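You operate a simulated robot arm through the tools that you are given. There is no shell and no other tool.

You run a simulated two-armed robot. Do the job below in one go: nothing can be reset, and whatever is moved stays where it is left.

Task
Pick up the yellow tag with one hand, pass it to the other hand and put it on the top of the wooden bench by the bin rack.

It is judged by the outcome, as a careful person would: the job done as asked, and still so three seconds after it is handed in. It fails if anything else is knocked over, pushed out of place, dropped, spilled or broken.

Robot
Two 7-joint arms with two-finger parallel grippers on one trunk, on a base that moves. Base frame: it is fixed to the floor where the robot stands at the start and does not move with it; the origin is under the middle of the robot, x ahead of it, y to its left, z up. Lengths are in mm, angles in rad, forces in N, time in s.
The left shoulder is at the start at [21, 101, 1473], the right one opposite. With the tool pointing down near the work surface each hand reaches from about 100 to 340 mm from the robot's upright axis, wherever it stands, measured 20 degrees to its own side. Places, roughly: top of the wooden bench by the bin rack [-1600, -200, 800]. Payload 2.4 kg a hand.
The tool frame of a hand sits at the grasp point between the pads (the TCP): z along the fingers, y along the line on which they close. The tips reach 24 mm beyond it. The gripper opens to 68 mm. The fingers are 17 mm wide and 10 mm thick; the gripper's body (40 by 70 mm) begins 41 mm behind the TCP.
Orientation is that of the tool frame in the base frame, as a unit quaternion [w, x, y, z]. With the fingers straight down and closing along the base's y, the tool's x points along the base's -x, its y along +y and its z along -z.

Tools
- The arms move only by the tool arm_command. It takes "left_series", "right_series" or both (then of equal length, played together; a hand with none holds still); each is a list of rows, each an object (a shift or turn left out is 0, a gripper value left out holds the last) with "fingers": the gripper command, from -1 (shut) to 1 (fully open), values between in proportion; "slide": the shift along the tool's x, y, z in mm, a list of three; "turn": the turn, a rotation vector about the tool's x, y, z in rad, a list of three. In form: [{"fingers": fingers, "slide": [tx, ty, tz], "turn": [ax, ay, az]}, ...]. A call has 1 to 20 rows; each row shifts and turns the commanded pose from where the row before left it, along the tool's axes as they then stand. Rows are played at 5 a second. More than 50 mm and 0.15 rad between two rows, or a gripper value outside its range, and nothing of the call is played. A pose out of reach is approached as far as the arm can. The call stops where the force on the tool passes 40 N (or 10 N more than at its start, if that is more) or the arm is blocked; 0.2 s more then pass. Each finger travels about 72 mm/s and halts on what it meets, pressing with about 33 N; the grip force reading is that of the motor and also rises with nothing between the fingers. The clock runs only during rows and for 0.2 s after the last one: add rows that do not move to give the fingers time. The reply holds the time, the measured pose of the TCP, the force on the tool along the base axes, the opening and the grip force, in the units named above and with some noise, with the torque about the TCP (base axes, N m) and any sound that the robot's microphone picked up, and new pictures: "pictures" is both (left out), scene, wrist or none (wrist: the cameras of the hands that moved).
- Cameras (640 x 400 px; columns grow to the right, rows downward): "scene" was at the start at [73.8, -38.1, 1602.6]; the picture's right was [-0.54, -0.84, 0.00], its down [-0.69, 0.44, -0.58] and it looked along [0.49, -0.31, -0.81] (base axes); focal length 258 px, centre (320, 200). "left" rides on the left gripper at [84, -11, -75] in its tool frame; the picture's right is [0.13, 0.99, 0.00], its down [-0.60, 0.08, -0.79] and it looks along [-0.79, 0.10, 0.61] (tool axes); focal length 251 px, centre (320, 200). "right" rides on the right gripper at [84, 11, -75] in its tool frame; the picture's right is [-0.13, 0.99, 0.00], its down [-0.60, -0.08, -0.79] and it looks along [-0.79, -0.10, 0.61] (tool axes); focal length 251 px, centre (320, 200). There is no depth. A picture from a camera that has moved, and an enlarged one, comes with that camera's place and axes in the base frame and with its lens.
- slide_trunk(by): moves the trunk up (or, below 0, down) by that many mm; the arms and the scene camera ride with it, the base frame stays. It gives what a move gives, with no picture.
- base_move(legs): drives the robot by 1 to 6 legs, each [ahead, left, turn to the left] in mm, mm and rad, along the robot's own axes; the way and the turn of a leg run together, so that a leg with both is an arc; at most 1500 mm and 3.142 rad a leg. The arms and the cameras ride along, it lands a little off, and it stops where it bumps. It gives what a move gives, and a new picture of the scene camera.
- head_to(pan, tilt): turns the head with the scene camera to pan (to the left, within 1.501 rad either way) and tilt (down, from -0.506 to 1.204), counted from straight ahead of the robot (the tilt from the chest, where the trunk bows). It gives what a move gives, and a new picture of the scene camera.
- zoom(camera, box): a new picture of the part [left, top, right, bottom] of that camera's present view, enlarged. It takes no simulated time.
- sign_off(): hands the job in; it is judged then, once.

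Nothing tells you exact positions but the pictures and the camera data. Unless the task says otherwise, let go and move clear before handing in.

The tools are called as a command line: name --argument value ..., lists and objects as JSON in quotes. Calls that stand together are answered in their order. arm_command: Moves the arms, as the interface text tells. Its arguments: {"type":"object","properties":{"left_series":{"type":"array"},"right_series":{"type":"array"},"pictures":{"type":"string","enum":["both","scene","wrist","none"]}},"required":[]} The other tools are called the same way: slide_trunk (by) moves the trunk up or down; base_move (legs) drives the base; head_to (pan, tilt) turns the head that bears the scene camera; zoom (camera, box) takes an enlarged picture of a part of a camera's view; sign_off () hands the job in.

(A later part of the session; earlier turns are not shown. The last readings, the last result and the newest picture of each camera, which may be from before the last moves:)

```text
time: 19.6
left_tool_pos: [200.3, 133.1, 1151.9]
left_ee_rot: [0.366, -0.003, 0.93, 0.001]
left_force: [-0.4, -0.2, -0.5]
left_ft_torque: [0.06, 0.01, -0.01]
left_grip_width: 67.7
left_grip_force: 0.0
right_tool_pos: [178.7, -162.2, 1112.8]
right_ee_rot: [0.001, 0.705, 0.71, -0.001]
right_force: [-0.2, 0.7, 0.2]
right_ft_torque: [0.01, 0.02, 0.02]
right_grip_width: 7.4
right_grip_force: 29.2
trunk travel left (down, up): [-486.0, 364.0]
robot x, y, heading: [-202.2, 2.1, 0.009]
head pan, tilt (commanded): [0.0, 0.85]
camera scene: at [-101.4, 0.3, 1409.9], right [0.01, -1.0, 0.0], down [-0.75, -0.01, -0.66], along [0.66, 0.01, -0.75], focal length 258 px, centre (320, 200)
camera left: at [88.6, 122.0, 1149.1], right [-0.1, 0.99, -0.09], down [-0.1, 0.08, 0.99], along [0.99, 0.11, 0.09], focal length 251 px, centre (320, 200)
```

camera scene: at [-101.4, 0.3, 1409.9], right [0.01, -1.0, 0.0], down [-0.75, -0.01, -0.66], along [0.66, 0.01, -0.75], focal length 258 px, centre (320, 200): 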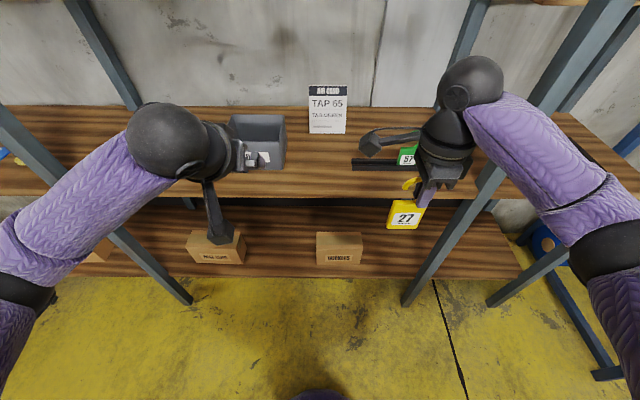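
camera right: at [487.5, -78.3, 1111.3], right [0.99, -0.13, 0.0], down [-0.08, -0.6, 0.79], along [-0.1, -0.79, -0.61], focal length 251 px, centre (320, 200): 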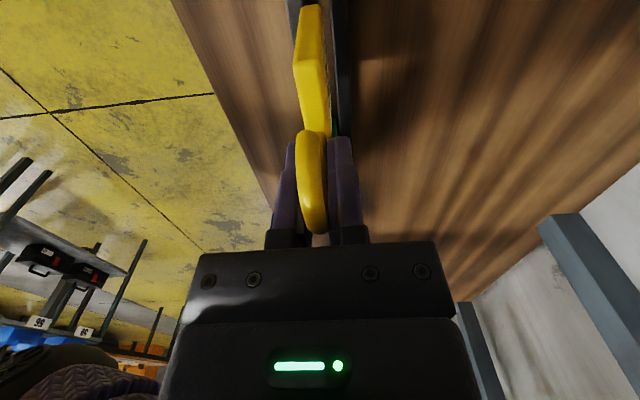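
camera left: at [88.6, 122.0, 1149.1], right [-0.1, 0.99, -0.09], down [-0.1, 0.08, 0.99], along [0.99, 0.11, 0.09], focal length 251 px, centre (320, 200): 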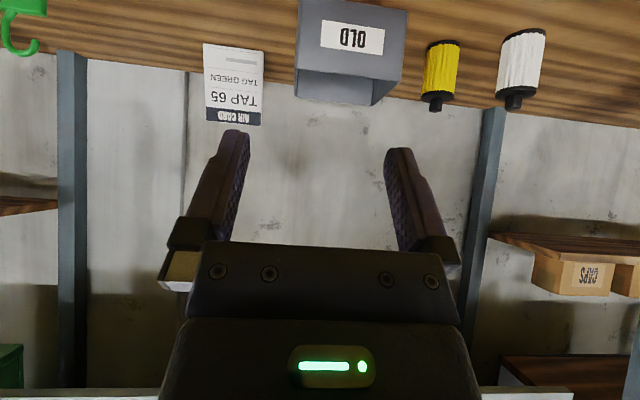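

The left hand reached 0.75 rad of pitch without trouble. I'll continue until the fingers point straight ahead.

arm_command --left_series '[{"turn": [0, -0.15, 0]}, {"turn": [0, -0.15, 0]}, {"turn": [0, -0.15, 0]}, {"turn": [0, -0.15, 0]}, {"turn": [0, -0.15, 0]}, {"turn": [0, -0.07, 0]}, {}]' --pictures "both"

```text
time: 21.2
left_tool_pos: [200.3, 134.0, 1152.1]
left_ee_rot: [0.706, -0.003, 0.708, 0.003]
left_force: [1.3, -0.1, -0.1]
left_ft_torque: [0.03, -0.01, -0.02]
left_grip_width: 67.9
left_grip_force: 0.0
right_tool_pos: [177.2, -162.6, 1113.1]
right_ee_rot: [0.001, 0.704, 0.71, -0.001]
right_force: [0.0, 0.3, -0.1]
right_ft_torque: [0.02, 0.0, 0.0]
right_grip_width: 7.3
right_grip_force: 29.6
trunk travel left (down, up): [-486.0, 364.0]
robot x, y, heading: [-201.4, 0.1, 0.008]
head pan, tilt (commanded): [0.0, 0.85]
camera scene: at [-101.5, 0.4, 1409.9], right [0.01, -1.0, 0.0], down [-0.75, -0.01, -0.66], along [0.66, 0.01, -0.75], focal length 258 px, centre (320, 200)
camera left: at [125.6, 121.9, 1067.4], right [-0.01, 0.99, -0.13], down [-0.79, 0.07, 0.6], along [0.61, 0.11, 0.79], focal length 251 px, centre (320, 200)
```

scene: 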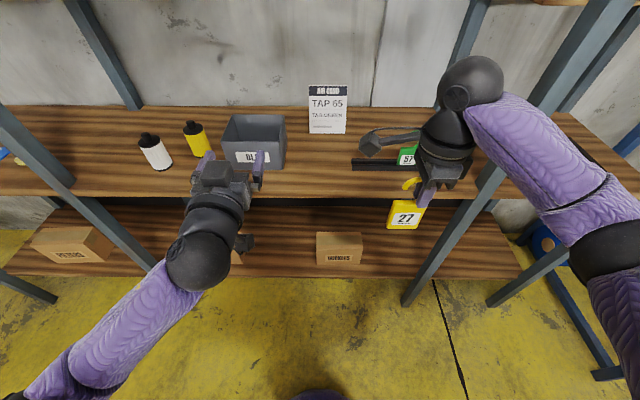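
left: 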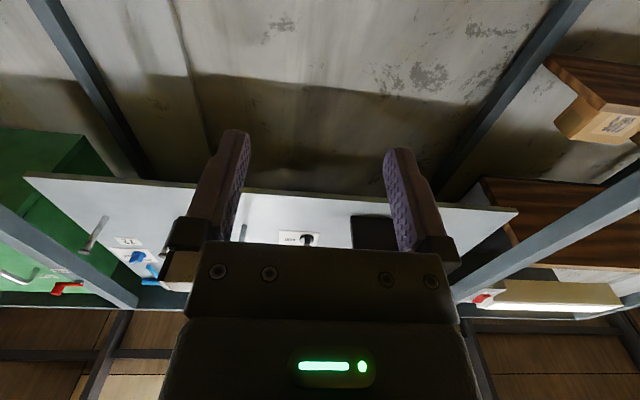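

The left hand reaches a straight-ahead pose. I'll bring the right hand with the tag inward and forward, to about [235, −40, 1113], and back the left hand down and rearward to wait clear of it.

arm_command --left_series '[{"slide": [15, 0, -5]}, {"slide": [20, 0, -5]}, {"slide": [20, 0, -5]}, {"slide": [20, 0, -5]}, {"slide": [20, 0, -5]}, {"slide": [12, 0, 0]}, {}]' --right_series '[{"slide": [20, 10, 0]}, {"slide": [24, 11, 0]}, {"slide": [24, 11, 0]}, {"slide": [24, 11, 0]}, {"slide": [20, 9, 0]}, {"slide": [10, 5, 0]}, {}]' --pictures "both"

```text
time: 22.8
left_tool_pos: [174.0, 135.0, 1044.3]
left_ee_rot: [0.707, -0.002, 0.708, 0.002]
left_force: [0.6, 0.0, -0.2]
left_ft_torque: [-0.02, 0.05, -0.01]
left_grip_width: 67.9
left_grip_force: 0.1
right_tool_pos: [233.4, -42.2, 1111.7]
right_ee_rot: [0.0, 0.704, 0.711, 0.0]
right_force: [0.9, 0.1, -0.3]
right_ft_torque: [0.04, 0.02, 0.01]
right_grip_width: 7.1
right_grip_force: 29.4
trunk travel left (down, up): [-486.0, 364.0]
robot x, y, heading: [-204.0, -1.2, 0.011]
head pan, tilt (commanded): [0.0, 0.85]
camera scene: at [-101.5, 0.4, 1409.9], right [0.01, -1.0, 0.0], down [-0.75, -0.01, -0.66], along [0.66, 0.01, -0.75], focal length 258 px, centre (320, 200)
camera right: at [243.2, 41.8, 1188.0], right [0.99, -0.12, 0.0], down [-0.07, -0.6, 0.79], along [-0.1, -0.79, -0.61], focal length 251 px, centre (320, 200)
camera left: at [99.5, 122.2, 960.4], right [-0.01, 0.99, -0.13], down [-0.79, 0.07, 0.61], along [0.61, 0.11, 0.79], focal length 251 px, centre (320, 200)
```

scene: 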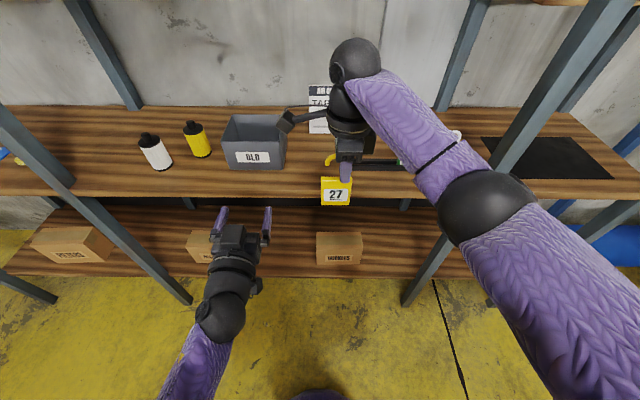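
right: 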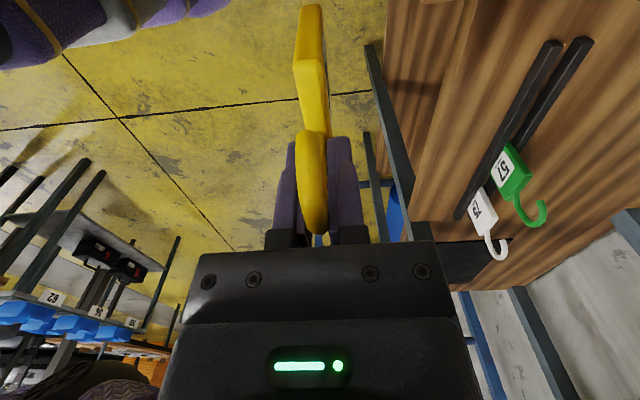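
left: 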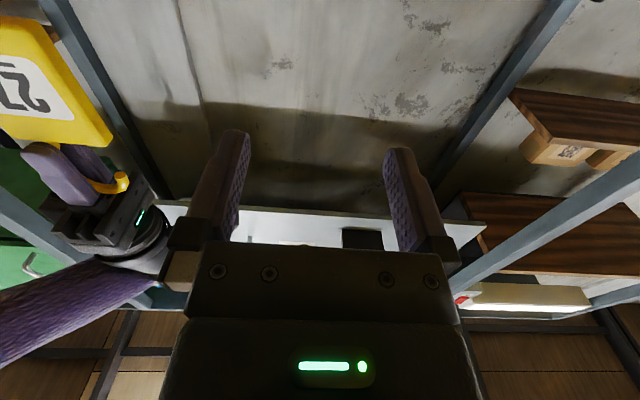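

The tag now hangs in front of the robot near [234, −28, 1053], with the left hand waiting behind and to its left. I'll zoom to locate the card precisely.

zoom --camera "scene" --box '[288, 140, 384, 220]'

zoom --camera "left" --box '[0, 0, 240, 150]'

zoom --camera "right" --box '[240, 0, 400, 100]'

```text
5.00 times, centred on (336, 180) of scene
camera zoom: at [-101.5, 0.4, 1409.9], right [0.01, -1.0, 0.0], down [-0.75, -0.01, -0.66], along [0.66, 0.01, -0.75], focal length 1291 px, centre (240, 300)
```

zoom: 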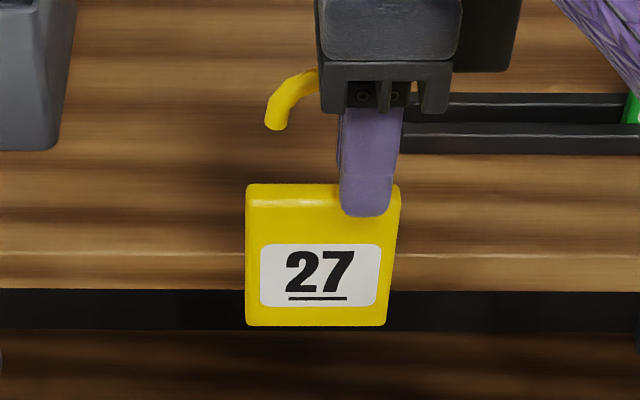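

```text
2.67 times, centred on (120, 75) of left
camera zoom: at [99.5, 122.2, 960.4], right [-0.01, 0.99, -0.13], down [-0.79, 0.07, 0.61], along [0.61, 0.11, 0.79], focal length 670 px, centre (853, 533)
```

zoom: 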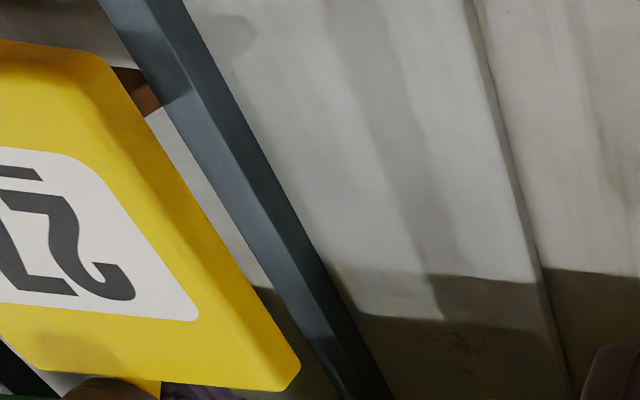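

```text
4.00 times, centred on (320, 50) of right
camera zoom: at [243.2, 41.8, 1188.0], right [0.99, -0.12, 0.0], down [-0.07, -0.6, 0.79], along [-0.1, -0.79, -0.61], focal length 1006 px, centre (320, 800)
```

zoom: 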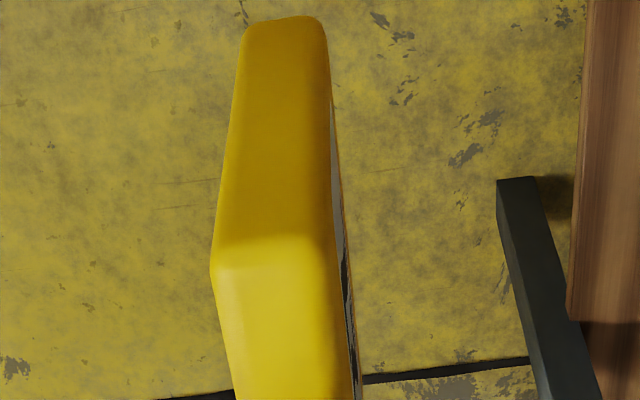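

The card is upright, centered at about [234, −27, 1052], 55 mm wide and 11 mm thick, and the right fingertips end just above its top. I'll move the left hand sideways to line up behind it, stopping 30 mm short.

arm_command --left_series '[{"fingers": 1, "slide": [-2, -35, 0]}, {"slide": [-2, -40, 0]}, {"slide": [-2, -40, 0]}, {"slide": [-2, -36, 0]}, {"slide": [0, -10.5, 0]}, {}]' --pictures "both"

zoom --camera "scene" --box '[272, 150, 400, 250]'

```text
time: 23.5
left_tool_pos: [169.1, 78.1, 1025.0]
left_ee_rot: [0.702, 0.115, 0.699, 0.076]
left_force: [-0.2, 0.3, -0.1]
left_ft_torque: [0.01, 0.0, 0.0]
left_grip_width: 68.0
left_grip_force: 0.1
right_tool_pos: [234.5, -41.7, 1112.7]
right_ee_rot: [0.001, 0.704, 0.71, 0.0]
right_force: [-0.2, -0.3, 0.0]
right_ft_torque: [-0.05, 0.01, -0.01]
right_grip_width: 7.2
right_grip_force: 29.0
trunk travel left (down, up): [-486.0, 364.0]
robot x, y, heading: [-203.5, -4.6, 0.008]
head pan, tilt (commanded): [0.0, 0.85]
stopped in row 3 (left hand): the arm was blocked; the commanded pose is now the measured one
camera scene: at [-101.5, -0.1, 1409.9], right [0.01, -1.0, 0.0], down [-0.75, -0.01, -0.66], along [0.66, 0.01, -0.75], focal length 258 px, centre (320, 200)
camera left: at [94.9, 93.7, 941.8], right [0.06, 0.99, 0.14], down [-0.79, -0.04, 0.61], along [0.61, -0.15, 0.78], focal length 251 px, centre (320, 200)
```

scene: 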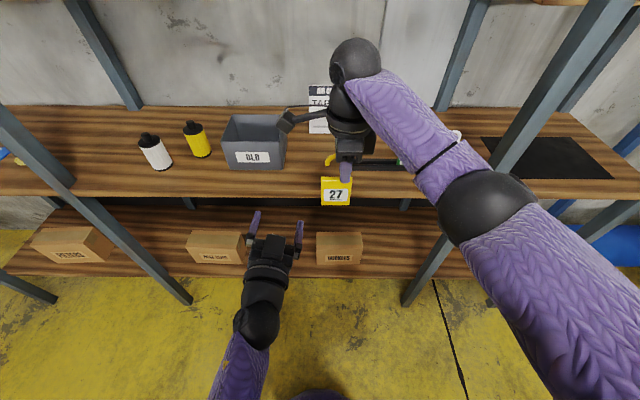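
left: 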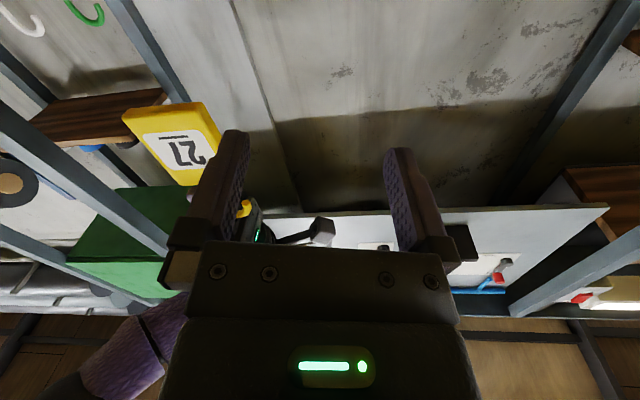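

```text
4.00 times, centred on (336, 200) of scene
camera zoom: at [-101.5, -0.1, 1409.9], right [0.01, -1.0, 0.0], down [-0.75, -0.01, -0.66], along [0.66, 0.01, -0.75], focal length 1033 px, centre (256, 200)
```

zoom: 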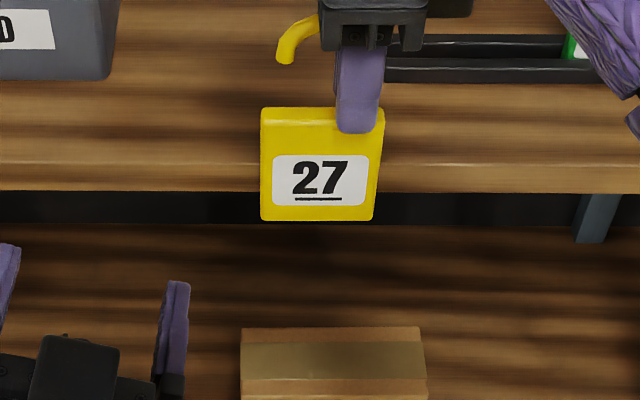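

The left arm was blocked near the body when crossing to the midline pointing straight ahead, and nothing was touched by the tool. I'll back it out to the left and undo the roll, then use a diagonal approach, with both hands yawed, that suits the left arm better.

arm_command --left_series '[{"slide": [-3, 27, -1.4], "turn": [0, 0, -0.13]}, {"slide": [-8, 27, -1.4], "turn": [0, 0, -0.14]}, {"slide": [-15, 10, 0]}, {}]' --pictures "none"

arm_command --right_series '[{"turn": [0, 0, 0.13]}, {"turn": [0, 0, 0.13]}, {"turn": [0, 0, 0.13]}, {"turn": [0, 0, 0.13]}, {"turn": [0, 0, 0.13]}, {"turn": [0, 0, 0.135]}, {}]' --pictures "both"

```text
time: 24.5
left_tool_pos: [171.0, 137.2, 1062.6]
left_ee_rot: [0.705, 0.019, 0.708, -0.02]
left_force: [0.2, 0.3, -0.3]
left_ft_torque: [0.01, -0.01, 0.0]
left_grip_width: 67.9
left_grip_force: 0.1
right_tool_pos: [233.3, -41.1, 1111.4]
right_ee_rot: [0.001, 0.704, 0.71, 0.0]
right_force: [0.2, 0.5, -0.8]
right_ft_torque: [-0.01, -0.04, 0.01]
right_grip_width: 7.4
right_grip_force: 29.8
trunk travel left (down, up): [-486.0, 364.0]
robot x, y, heading: [-204.4, -1.1, 0.009]
head pan, tilt (commanded): [0.0, 0.85]
```

```text
time: 26.1
left_tool_pos: [170.6, 135.7, 1062.1]
left_ee_rot: [0.705, 0.021, 0.708, -0.022]
left_force: [-0.8, 0.1, -0.5]
left_ft_torque: [0.02, -0.01, 0.0]
left_grip_width: 67.9
left_grip_force: 0.1
right_tool_pos: [233.8, -42.7, 1113.1]
right_ee_rot: [0.0, 0.922, 0.387, -0.001]
right_force: [0.1, -0.5, 0.4]
right_ft_torque: [0.0, -0.01, 0.0]
right_grip_width: 7.6
right_grip_force: 28.9
trunk travel left (down, up): [-486.0, 364.0]
robot x, y, heading: [-200.4, 1.4, 0.009]
head pan, tilt (commanded): [0.0, 0.85]
camera scene: at [-101.5, 0.4, 1409.9], right [0.01, -1.0, 0.0], down [-0.75, -0.01, -0.66], along [0.66, 0.01, -0.75], focal length 258 px, centre (320, 200)
camera right: at [299.9, 9.1, 1188.7], right [0.62, -0.79, 0.0], down [-0.48, -0.37, 0.79], along [-0.62, -0.49, -0.61], focal length 251 px, centre (320, 200)
```

scene: 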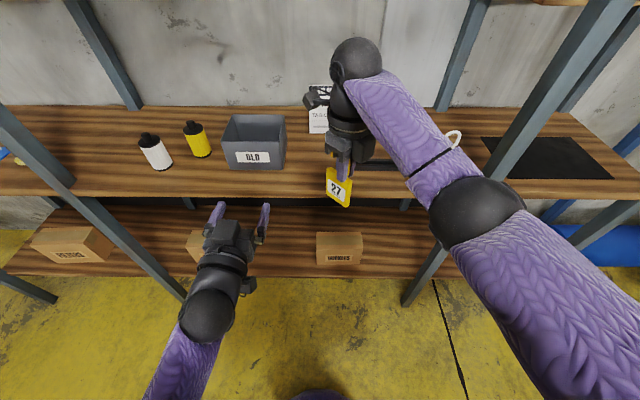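
right: 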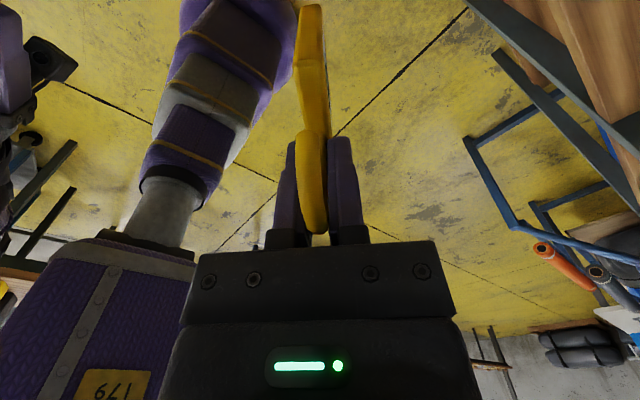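

The right hand yawed 45°, so the label now faces back-left. I'll yaw the left hand to match, pointing forward-right.

arm_command --left_series '[{"turn": [0.1434, 0, 0]}, {"turn": [0.1434, 0, 0]}, {"turn": [0.1434, 0, 0]}, {"turn": [0.1434, 0, 0]}, {"turn": [0.1434, 0, 0]}, {}]' --pictures "both"

```text
time: 27.5
left_tool_pos: [169.8, 140.8, 1062.3]
left_ee_rot: [0.653, 0.267, 0.655, -0.268]
left_force: [-0.3, -0.6, -0.6]
left_ft_torque: [-0.02, 0.01, -0.02]
left_grip_width: 68.2
left_grip_force: 0.1
right_tool_pos: [232.3, -42.3, 1112.1]
right_ee_rot: [-0.001, 0.922, 0.388, -0.001]
right_force: [-0.1, 0.2, -0.4]
right_ft_torque: [0.02, -0.02, 0.01]
right_grip_width: 7.1
right_grip_force: 29.1
trunk travel left (down, up): [-486.0, 364.0]
robot x, y, heading: [-206.7, 1.6, 0.009]
head pan, tilt (commanded): [0.0, 0.85]
camera scene: at [-101.5, 0.5, 1409.9], right [0.01, -1.0, 0.0], down [-0.75, -0.01, -0.66], along [0.66, 0.01, -0.75], focal length 258 px, centre (320, 200)
camera left: at [108.7, 182.8, 978.6], right [0.69, 0.71, -0.13], down [-0.51, 0.61, 0.61], along [0.51, -0.35, 0.78], focal length 251 px, centre (320, 200)
```

scene: 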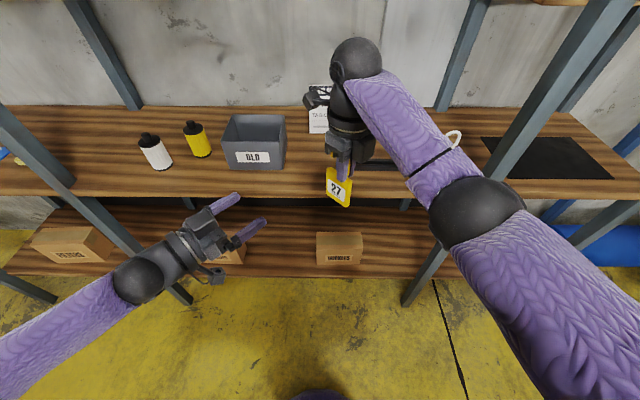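
left: 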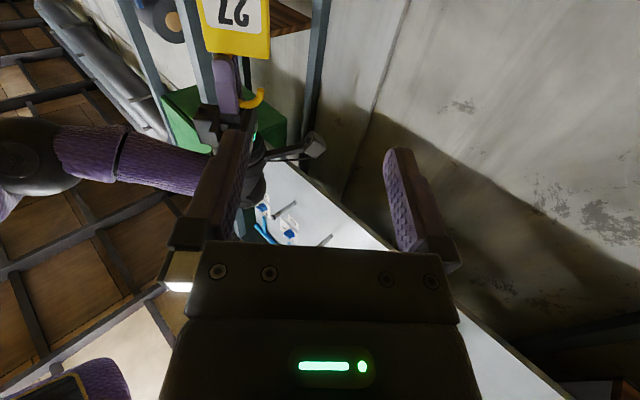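

Both hands are now aligned on the same diagonal, and the card center should be near [244, −32, 1052]. I'll shift the left hand sideways onto the card's axis, then check alignment before advancing.

arm_command --left_series '[{"fingers": 1, "slide": [4, -36, 0]}, {"slide": [4, -35, 0]}, {"slide": [0, 0, 20]}, {"slide": [0, 0, 20]}, {}]' --pictures "both"

zoom --camera "scene" --box '[256, 140, 384, 240]'

zoom --camera "left" --box '[160, 0, 480, 200]'

```text
time: 28.7
left_tool_pos: [149.0, 60.3, 1054.0]
left_ee_rot: [0.654, 0.267, 0.656, -0.267]
left_force: [-0.5, 0.1, -0.3]
left_ft_torque: [0.03, -0.01, 0.02]
left_grip_width: 68.1
left_grip_force: 0.1
right_tool_pos: [234.5, -42.6, 1112.5]
right_ee_rot: [0.001, 0.922, 0.388, -0.001]
right_force: [0.2, -0.4, 0.1]
right_ft_torque: [0.0, 0.0, -0.01]
right_grip_width: 7.2
right_grip_force: 29.9
trunk travel left (down, up): [-486.0, 364.0]
robot x, y, heading: [-201.3, -0.8, 0.011]
head pan, tilt (commanded): [0.0, 0.85]
camera scene: at [-101.5, 0.5, 1409.9], right [0.01, -1.0, 0.0], down [-0.75, -0.01, -0.66], along [0.66, 0.01, -0.75], focal length 258 px, centre (320, 200)
camera left: at [87.7, 103.8, 969.4], right [0.69, 0.71, -0.13], down [-0.51, 0.61, 0.61], along [0.51, -0.35, 0.78], focal length 251 px, centre (320, 200)
```

scene: 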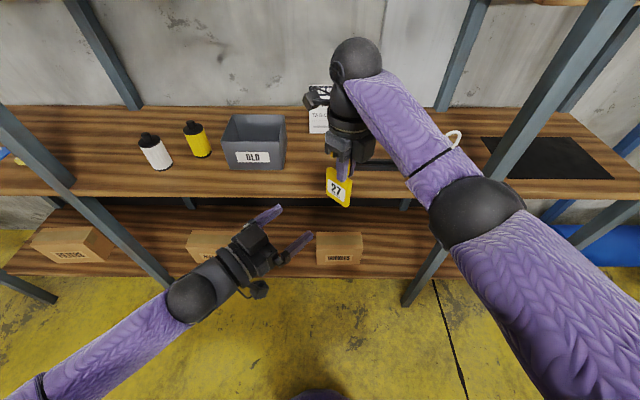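
left: 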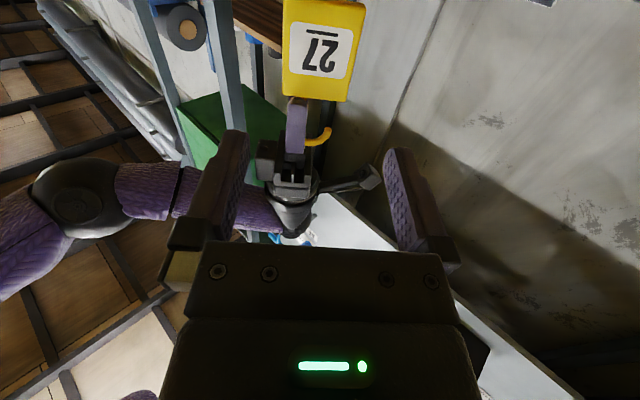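

```text
4.00 times, centred on (320, 190) of scene
camera zoom: at [-101.5, 0.5, 1409.9], right [0.01, -1.0, 0.0], down [-0.75, -0.01, -0.66], along [0.66, 0.01, -0.75], focal length 1033 px, centre (320, 240)
```

zoom: 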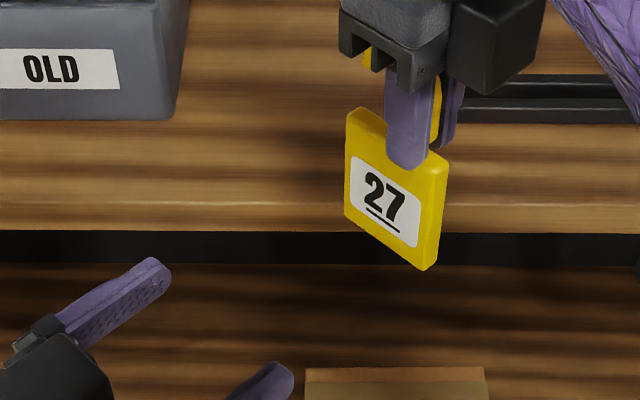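

```text
2.00 times, centred on (320, 100) of left
camera zoom: at [87.7, 103.8, 969.4], right [0.69, 0.71, -0.13], down [-0.51, 0.61, 0.61], along [0.51, -0.35, 0.78], focal length 503 px, centre (320, 400)
```

zoom: 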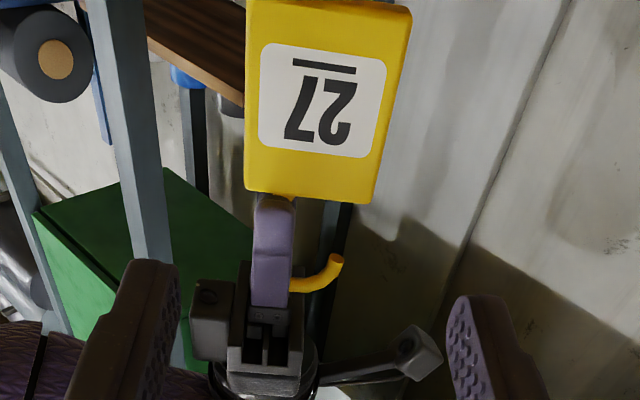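

The card is centered on the left hand's axis to within about 1 mm, with its front face about 125 mm ahead of the left TCP. I'll advance 85 mm, keeping the tips short of the card, and check again.

arm_command --left_series '[{"slide": [0, 0, 25]}, {"slide": [0, 0, 25]}, {"slide": [0, 0, 20]}, {"slide": [0, 0, 15]}, {}]' --pictures "both"

zoom --camera "scene" --box '[272, 140, 400, 240]'

zoom --camera "left" --box '[160, 0, 480, 200]'

zoom --camera "right" --box '[160, 0, 480, 200]'

```text
time: 29.9
left_tool_pos: [211.1, -0.1, 1056.1]
left_ee_rot: [0.653, 0.267, 0.656, -0.268]
left_force: [-0.6, 0.0, 0.1]
left_ft_torque: [0.0, 0.02, -0.05]
left_grip_width: 68.3
left_grip_force: 0.1
right_tool_pos: [233.0, -41.7, 1113.3]
right_ee_rot: [0.001, 0.922, 0.387, -0.001]
right_force: [0.4, 0.2, -0.7]
right_ft_torque: [0.02, 0.03, 0.0]
right_grip_width: 7.4
right_grip_force: 29.7
trunk travel left (down, up): [-486.0, 364.0]
robot x, y, heading: [-201.8, -2.2, 0.008]
head pan, tilt (commanded): [0.0, 0.85]
camera scene: at [-101.5, 0.4, 1409.9], right [0.01, -1.0, 0.0], down [-0.75, -0.01, -0.66], along [0.66, 0.01, -0.75], focal length 258 px, centre (320, 200)
camera left: at [149.7, 44.7, 971.3], right [0.69, 0.71, -0.13], down [-0.51, 0.61, 0.61], along [0.51, -0.35, 0.78], focal length 251 px, centre (320, 200)
```

scene: 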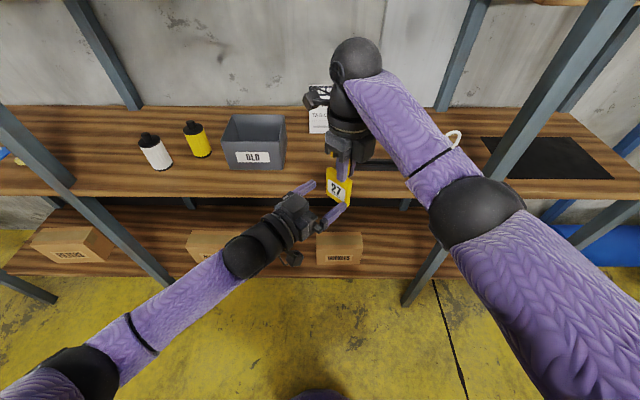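
left: 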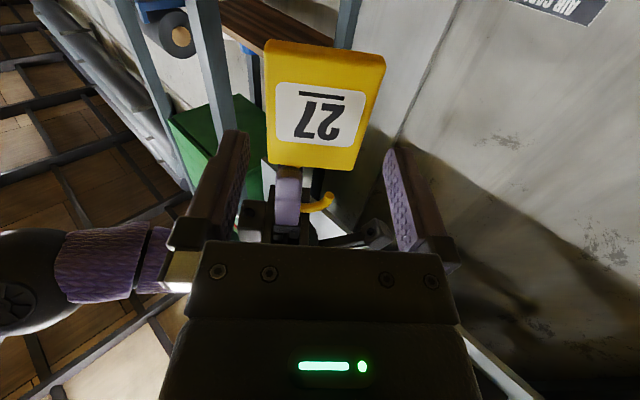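

```text
4.00 times, centred on (336, 190) of scene
camera zoom: at [-101.5, 0.4, 1409.9], right [0.01, -1.0, 0.0], down [-0.75, -0.01, -0.66], along [0.66, 0.01, -0.75], focal length 1033 px, centre (256, 240)
```

zoom: 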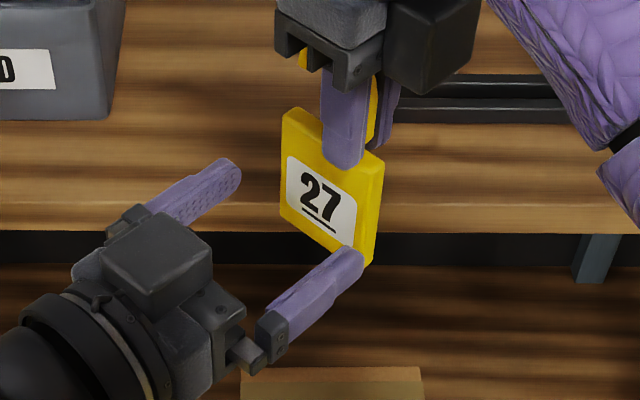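

```text
2.00 times, centred on (320, 100) of left
camera zoom: at [149.7, 44.7, 971.3], right [0.69, 0.71, -0.13], down [-0.51, 0.61, 0.61], along [0.51, -0.35, 0.78], focal length 503 px, centre (320, 400)
```

zoom: 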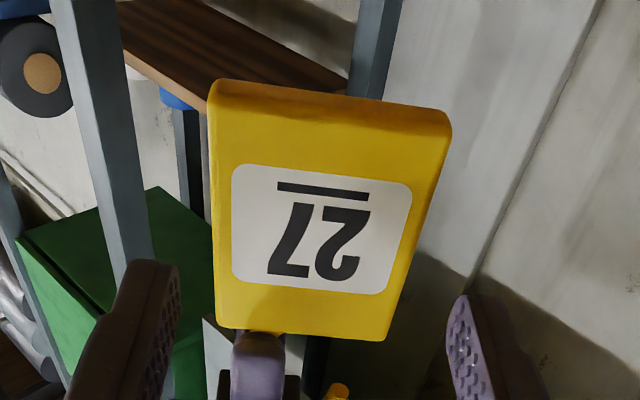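

```text
2.00 times, centred on (320, 100) of right
camera zoom: at [299.9, 9.2, 1188.7], right [0.62, -0.79, 0.0], down [-0.48, -0.38, 0.79], along [-0.62, -0.49, -0.61], focal length 503 px, centre (320, 400)
```

zoom: 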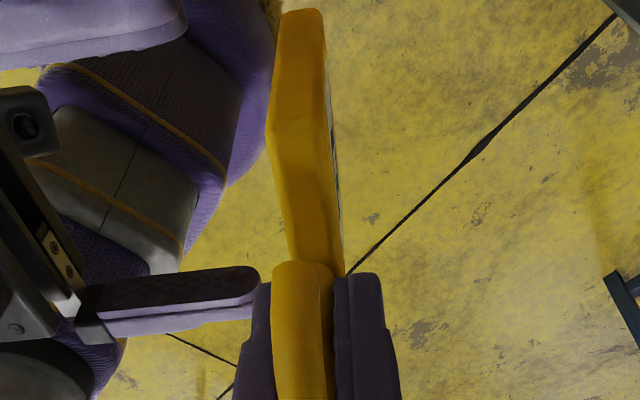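

The card sits about 2 mm toward the left hand's −y side. I'll correct by 1.5 mm and advance the last 27 mm so the fingers straddle the card's edges.

arm_command --left_series '[{"slide": [0, -1.5, 0]}, {"slide": [0, 0, 9]}, {"slide": [0, 0, 9]}, {"slide": [0, 0, 9]}, {}]' --pictures "both"

zoom --camera "scene" --box '[288, 150, 384, 225]'

zoom --camera "left" --box '[200, 30, 440, 180]'

zoom --camera "right" --box '[160, 0, 480, 200]'

```text
time: 31.1
left_tool_pos: [228.9, -19.4, 1055.9]
left_ee_rot: [0.654, 0.266, 0.656, -0.267]
left_force: [-0.2, 0.1, 0.2]
left_ft_torque: [-0.02, -0.01, 0.01]
left_grip_width: 68.0
left_grip_force: 0.2
right_tool_pos: [233.7, -43.0, 1114.1]
right_ee_rot: [0.0, 0.922, 0.388, -0.001]
right_force: [0.4, -0.4, 0.7]
right_ft_torque: [0.0, 0.03, -0.02]
right_grip_width: 7.1
right_grip_force: 29.5
trunk travel left (down, up): [-486.0, 364.0]
robot x, y, heading: [-202.1, 1.1, 0.004]
head pan, tilt (commanded): [0.0, 0.85]
camera scene: at [-101.4, 0.4, 1409.9], right [0.01, -1.0, 0.0], down [-0.75, -0.01, -0.66], along [0.66, 0.01, -0.75], focal length 258 px, centre (320, 200)
camera left: at [167.5, 24.7, 971.1], right [0.69, 0.71, -0.13], down [-0.51, 0.61, 0.61], along [0.51, -0.35, 0.78], focal length 251 px, centre (320, 200)
```

scene: 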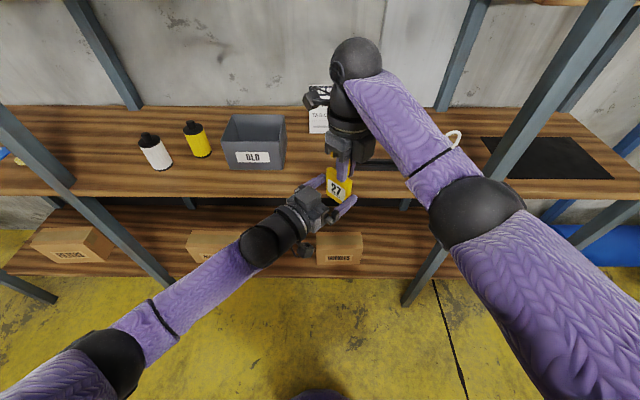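
left: 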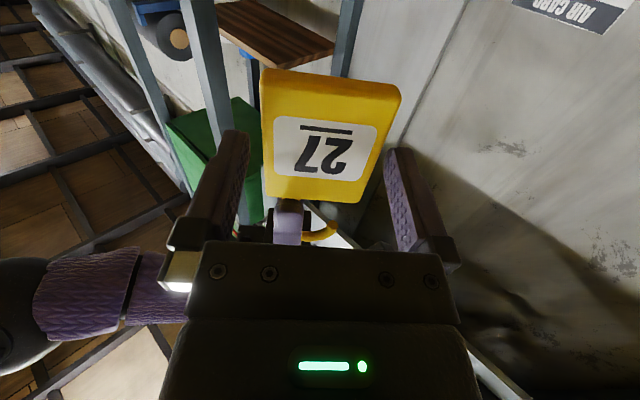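

```text
5.33 times, centred on (336, 188) of scene
camera zoom: at [-101.4, 0.4, 1409.9], right [0.01, -1.0, 0.0], down [-0.75, -0.01, -0.66], along [0.66, 0.01, -0.75], focal length 1377 px, centre (235, 267)
```

zoom: 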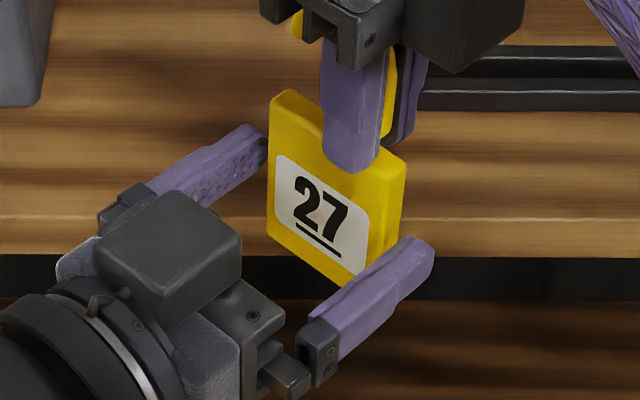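

```text
2.67 times, centred on (320, 105) of left
camera zoom: at [167.5, 24.7, 971.1], right [0.69, 0.71, -0.13], down [-0.51, 0.61, 0.61], along [0.51, -0.35, 0.78], focal length 670 px, centre (320, 453)
```

zoom: 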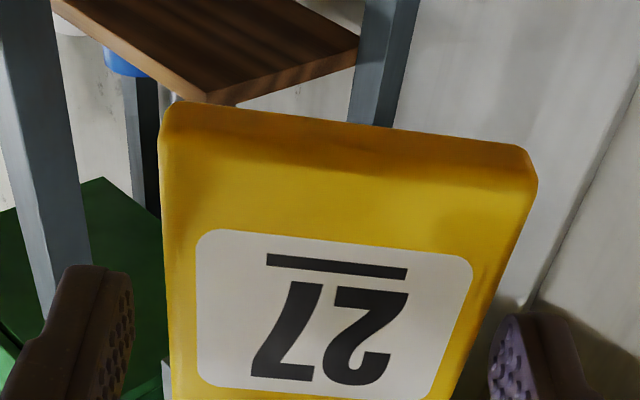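

```text
2.00 times, centred on (320, 100) of right
camera zoom: at [299.9, 9.2, 1188.7], right [0.62, -0.79, 0.0], down [-0.48, -0.38, 0.79], along [-0.62, -0.49, -0.61], focal length 503 px, centre (320, 400)
```

zoom: 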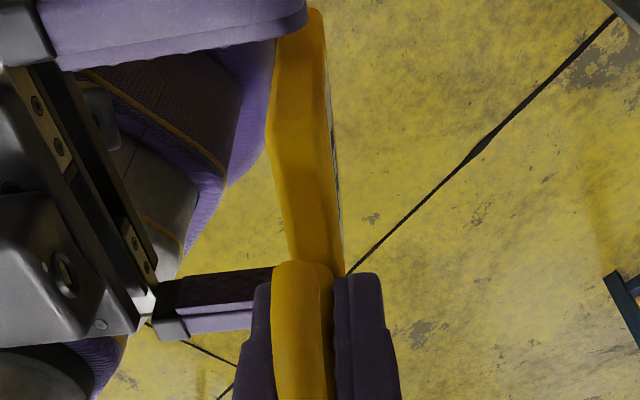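

The fingers straddle the card with roughly equal clearance, and the tips are about 2 mm short of the back face. I'll advance 3 mm more and close the left fingers gently while the right hand still holds.

arm_command --left_series '[{"slide": [0, 0, 3]}, {"fingers": 0.8}, {"fingers": 0.7}, {"fingers": 0.62}, {"fingers": 0.5}, {"fingers": 0}, {"fingers": -1}, {"fingers": -1}]' --pictures "both"

zoom --camera "scene" --box '[288, 150, 384, 225]'

zoom --camera "right" --box '[160, 0, 480, 200]'

```text
time: 32.9
left_tool_pos: [230.7, -20.2, 1055.3]
left_ee_rot: [0.653, 0.266, 0.657, -0.267]
left_force: [11.4, 6.2, -2.9]
left_ft_torque: [0.04, 0.27, 0.22]
left_grip_width: 54.7
left_grip_force: 33.5
right_tool_pos: [233.0, -42.2, 1113.1]
right_ee_rot: [0.0, 0.922, 0.387, -0.001]
right_force: [-10.8, -6.4, 1.1]
right_ft_torque: [-0.36, 0.4, -0.01]
right_grip_width: 7.2
right_grip_force: 29.8
trunk travel left (down, up): [-486.0, 364.0]
robot x, y, heading: [-204.3, -1.6, 0.009]
head pan, tilt (commanded): [0.0, 0.85]
camera scene: at [-101.4, 0.4, 1409.9], right [0.01, -1.0, 0.0], down [-0.75, -0.01, -0.66], along [0.66, 0.01, -0.75], focal length 258 px, centre (320, 200)
camera left: at [169.2, 22.8, 970.9], right [0.69, 0.71, -0.13], down [-0.51, 0.61, 0.61], along [0.51, -0.35, 0.78], focal length 251 px, centre (320, 200)
```

scene: 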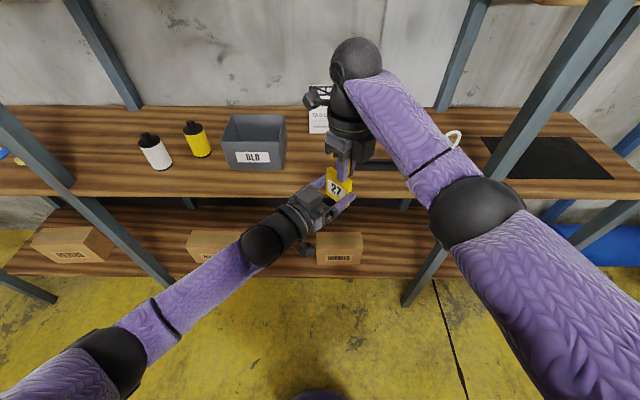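
left: 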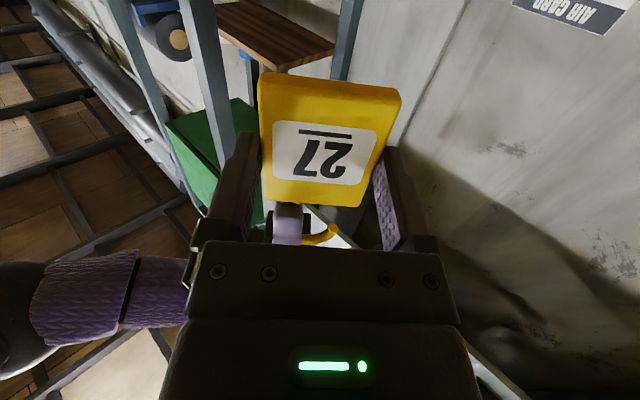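

```text
5.33 times, centred on (336, 188) of scene
camera zoom: at [-101.4, 0.4, 1409.9], right [0.01, -1.0, 0.0], down [-0.75, -0.01, -0.66], along [0.66, 0.01, -0.75], focal length 1377 px, centre (235, 267)
```

zoom: 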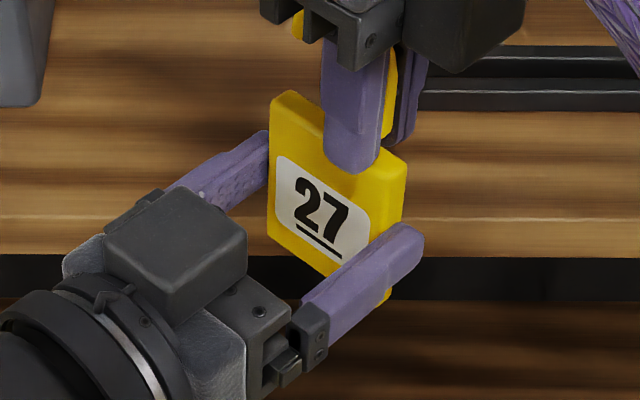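

```text
2.00 times, centred on (320, 100) of right
camera zoom: at [299.9, 9.0, 1188.5], right [0.62, -0.79, 0.0], down [-0.48, -0.37, 0.79], along [-0.62, -0.49, -0.61], focal length 503 px, centre (320, 400)
```

zoom: 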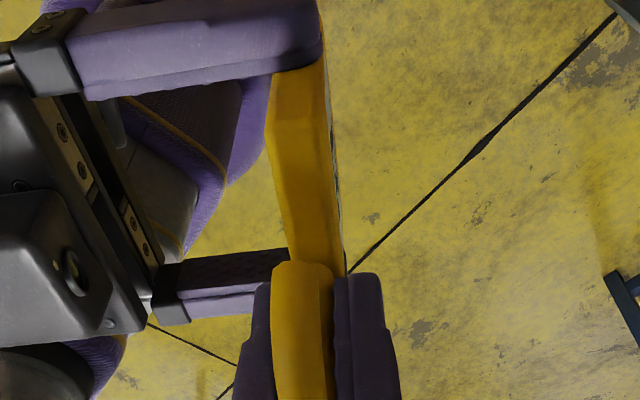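

The left hand holds the card (54.7 mm, 33 N), with a small side load between the hands. I'll relieve it by 1 mm, then open the right fingers and check that the tag stays put.

arm_command --left_series '[{"slide": [0, 1, 0]}, {}, {}, {}, {}]' --right_series '[{}, {}, {"fingers": -0.5}, {"fingers": 0.2}, {}]' --pictures "both"

zoom --camera "scene" --box '[288, 150, 384, 225]'

```text
time: 34.1
left_tool_pos: [231.2, -20.2, 1054.2]
left_ee_rot: [0.654, 0.266, 0.657, -0.267]
left_force: [-0.3, -0.4, -0.8]
left_ft_torque: [0.02, 0.01, 0.03]
left_grip_width: 54.7
left_grip_force: 33.2
right_tool_pos: [233.7, -42.4, 1113.2]
right_ee_rot: [0.0, 0.922, 0.387, 0.0]
right_force: [0.1, 0.0, 0.1]
right_ft_torque: [-0.01, 0.02, -0.01]
right_grip_width: 40.9
right_grip_force: 0.1
trunk travel left (down, up): [-486.0, 364.0]
robot x, y, heading: [-201.3, -3.2, 0.006]
head pan, tilt (commanded): [0.0, 0.85]
camera scene: at [-101.4, 0.4, 1409.9], right [0.01, -1.0, 0.0], down [-0.75, -0.01, -0.66], along [0.66, 0.01, -0.75], focal length 258 px, centre (320, 200)
camera right: at [299.9, 9.2, 1188.7], right [0.62, -0.79, 0.0], down [-0.48, -0.38, 0.79], along [-0.62, -0.49, -0.61], focal length 251 px, centre (320, 200)
camera left: at [170.1, 23.2, 970.5], right [0.69, 0.71, -0.13], down [-0.51, 0.61, 0.61], along [0.51, -0.35, 0.78], focal length 251 px, centre (320, 200)
```

scene: 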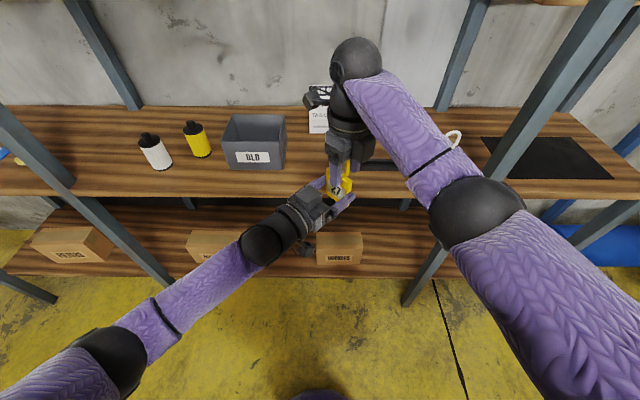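
right: 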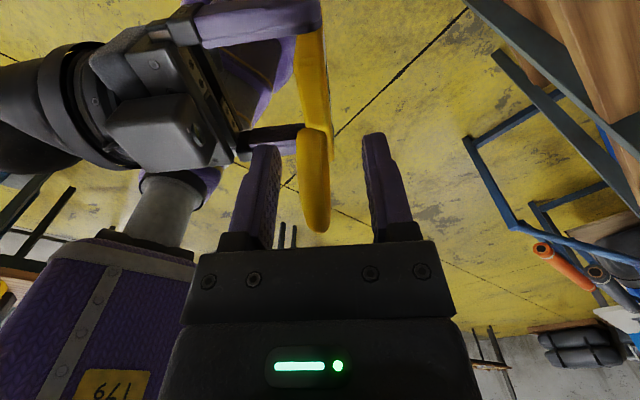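
left: 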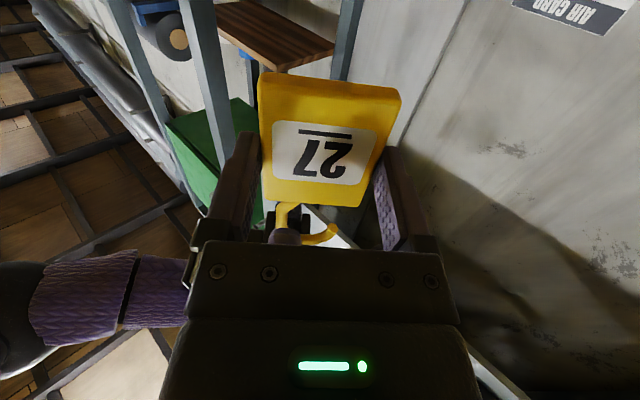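

```text
5.33 times, centred on (336, 188) of scene
camera zoom: at [-101.4, 0.4, 1409.9], right [0.01, -1.0, 0.0], down [-0.75, -0.01, -0.66], along [0.66, 0.01, -0.75], focal length 1377 px, centre (235, 267)
```

zoom: 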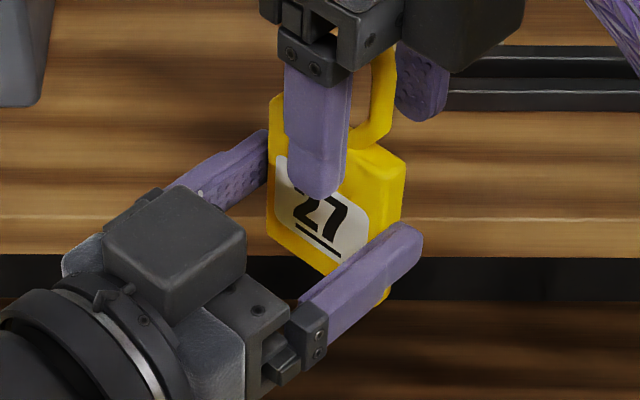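

The tag is now held by the left hand alone and the right fingers are open around the free hook. I'll raise the right hand straight up, clear of the hook, then swing it back to the right.

arm_command --right_series '[{"slide": [0, 0, -20]}, {"slide": [0, 0, -30]}, {"slide": [0, 0, -30]}, {"slide": [-20, 10, -15]}, {"slide": [-36, 20, 0]}, {"slide": [-36, 20, 0]}, {"slide": [-36, 20, 0]}, {}]' --pictures "scene"

```text
time: 35.9
left_tool_pos: [231.3, -21.3, 1055.6]
left_ee_rot: [0.654, 0.266, 0.656, -0.267]
left_force: [0.4, -0.4, 0.2]
left_ft_torque: [-0.01, 0.03, 0.03]
left_grip_width: 54.5
left_grip_force: 32.9
right_tool_pos: [216.7, -185.0, 1206.0]
right_ee_rot: [0.0, 0.922, 0.388, -0.001]
right_force: [-0.4, -0.4, -0.1]
right_ft_torque: [-0.01, 0.0, -0.02]
right_grip_width: 40.9
right_grip_force: 0.0
right hand out of reach, approached as far as the arm can: row 1, 2, 4, 5
trunk travel left (down, up): [-486.0, 364.0]
robot x, y, heading: [-203.4, -2.6, 0.009]
head pan, tilt (commanded): [0.0, 0.85]
camera scene: at [-101.4, 0.5, 1409.9], right [0.01, -1.0, 0.0], down [-0.75, -0.01, -0.66], along [0.66, 0.01, -0.75], focal length 258 px, centre (320, 200)
```

scene: 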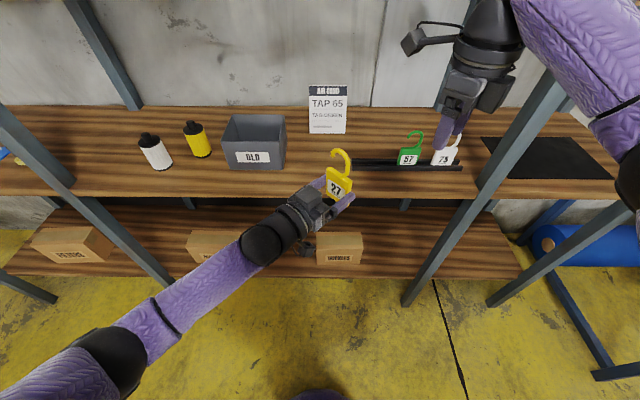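

The tag is firmly in the left hand with the hook free, and the right hand is away. I'll retract the left hand, pitch it to point down so the card lies flat underneath, and pull the right hand back toward its rest pose.

arm_command --left_series '[{"slide": [-6, 13.5, -39.5]}, {"slide": [-6, 13.5, -39.5]}, {"slide": [-6, 13.5, -39.5]}, {"slide": [-6, 13.5, -39.5]}, {"turn": [0, 0.1428, 0]}, {"turn": [0, 0.1428, 0]}, {"turn": [0, 0.1428, 0]}, {"turn": [0, 0.1428, 0]}, {"turn": [0, 0.1428, 0]}, {"turn": [0, 0.1428, 0]}, {"turn": [0, 0.1428, 0]}, {"turn": [0, 0.1428, 0]}, {"turn": [0, 0.1428, 0]}, {"turn": [0, 0.1428, 0]}, {"turn": [0, 0.1428, 0]}, {}]' --right_series '[{"slide": [-23, -24, 0]}, {"slide": [-23, -24, 0]}, {"slide": [-23, -24, 0]}, {"turn": [0, 0, -0.147]}, {"turn": [0, 0, -0.147]}, {"turn": [0, 0, -0.147]}, {"turn": [0, 0, -0.147]}, {"turn": [0, 0, -0.147]}, {"turn": [0, 0, -0.147]}, {"turn": [0, 0, -0.147]}, {"turn": [0, 0, -0.147]}, {"turn": [0, 0, -0.147]}, {"turn": [0, 0, -0.147]}, {"turn": [0, 0, -0.147]}, {"turn": [0, 0, -0.147]}, {}]' --pictures "both"

```text
time: 39.3
left_tool_pos: [156.0, 127.8, 1078.2]
left_ee_rot: [-0.002, 0.376, 0.926, 0.0]
left_force: [-0.2, -0.9, -0.4]
left_ft_torque: [0.0, 0.01, -0.01]
left_grip_width: 55.0
left_grip_force: 33.0
right_tool_pos: [189.2, -212.1, 1208.8]
right_ee_rot: [0.0, 0.286, 0.958, -0.001]
right_force: [-0.5, 0.1, 0.3]
right_ft_torque: [0.0, -0.01, -0.01]
right_grip_width: 40.9
right_grip_force: 0.1
right hand out of reach, approached as far as the arm can: row 1, 2, 3
trunk travel left (down, up): [-486.0, 364.0]
robot x, y, heading: [-201.4, -1.3, 0.005]
head pan, tilt (commanded): [0.0, 0.85]
camera scene: at [-101.5, 0.4, 1409.9], right [0.01, -1.0, 0.0], down [-0.75, -0.01, -0.66], along [0.66, 0.01, -0.75], focal length 258 px, centre (320, 200)
camera right: at [125.0, -156.6, 1284.1], right [0.65, 0.76, 0.0], down [0.46, -0.4, 0.79], along [0.6, -0.52, -0.61], focal length 251 px, centre (320, 200)
camera left: at [89.4, 177.8, 1152.8], right [0.6, 0.8, 0.0], down [0.49, -0.37, 0.79], along [0.63, -0.48, -0.61], focal length 251 px, centre (320, 200)
```

scene: 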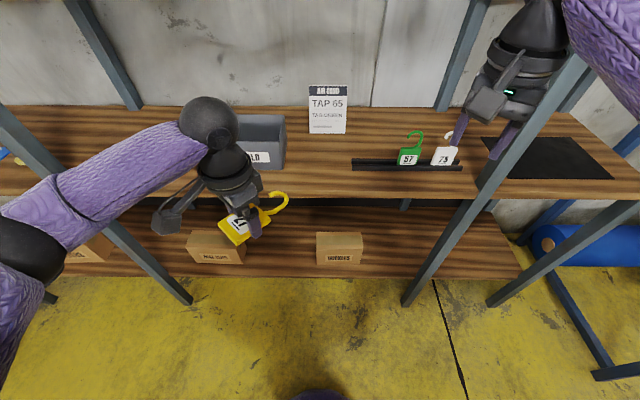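
right: 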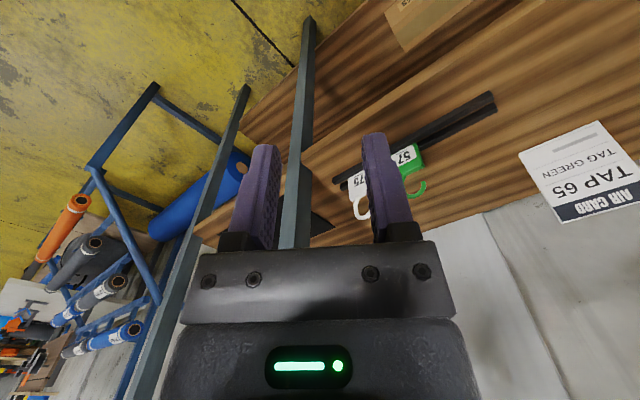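
left: 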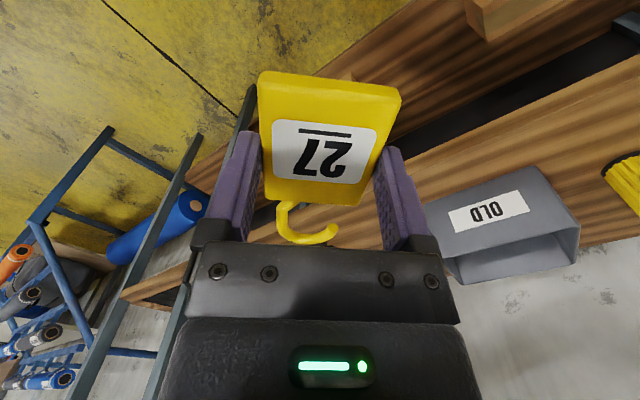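

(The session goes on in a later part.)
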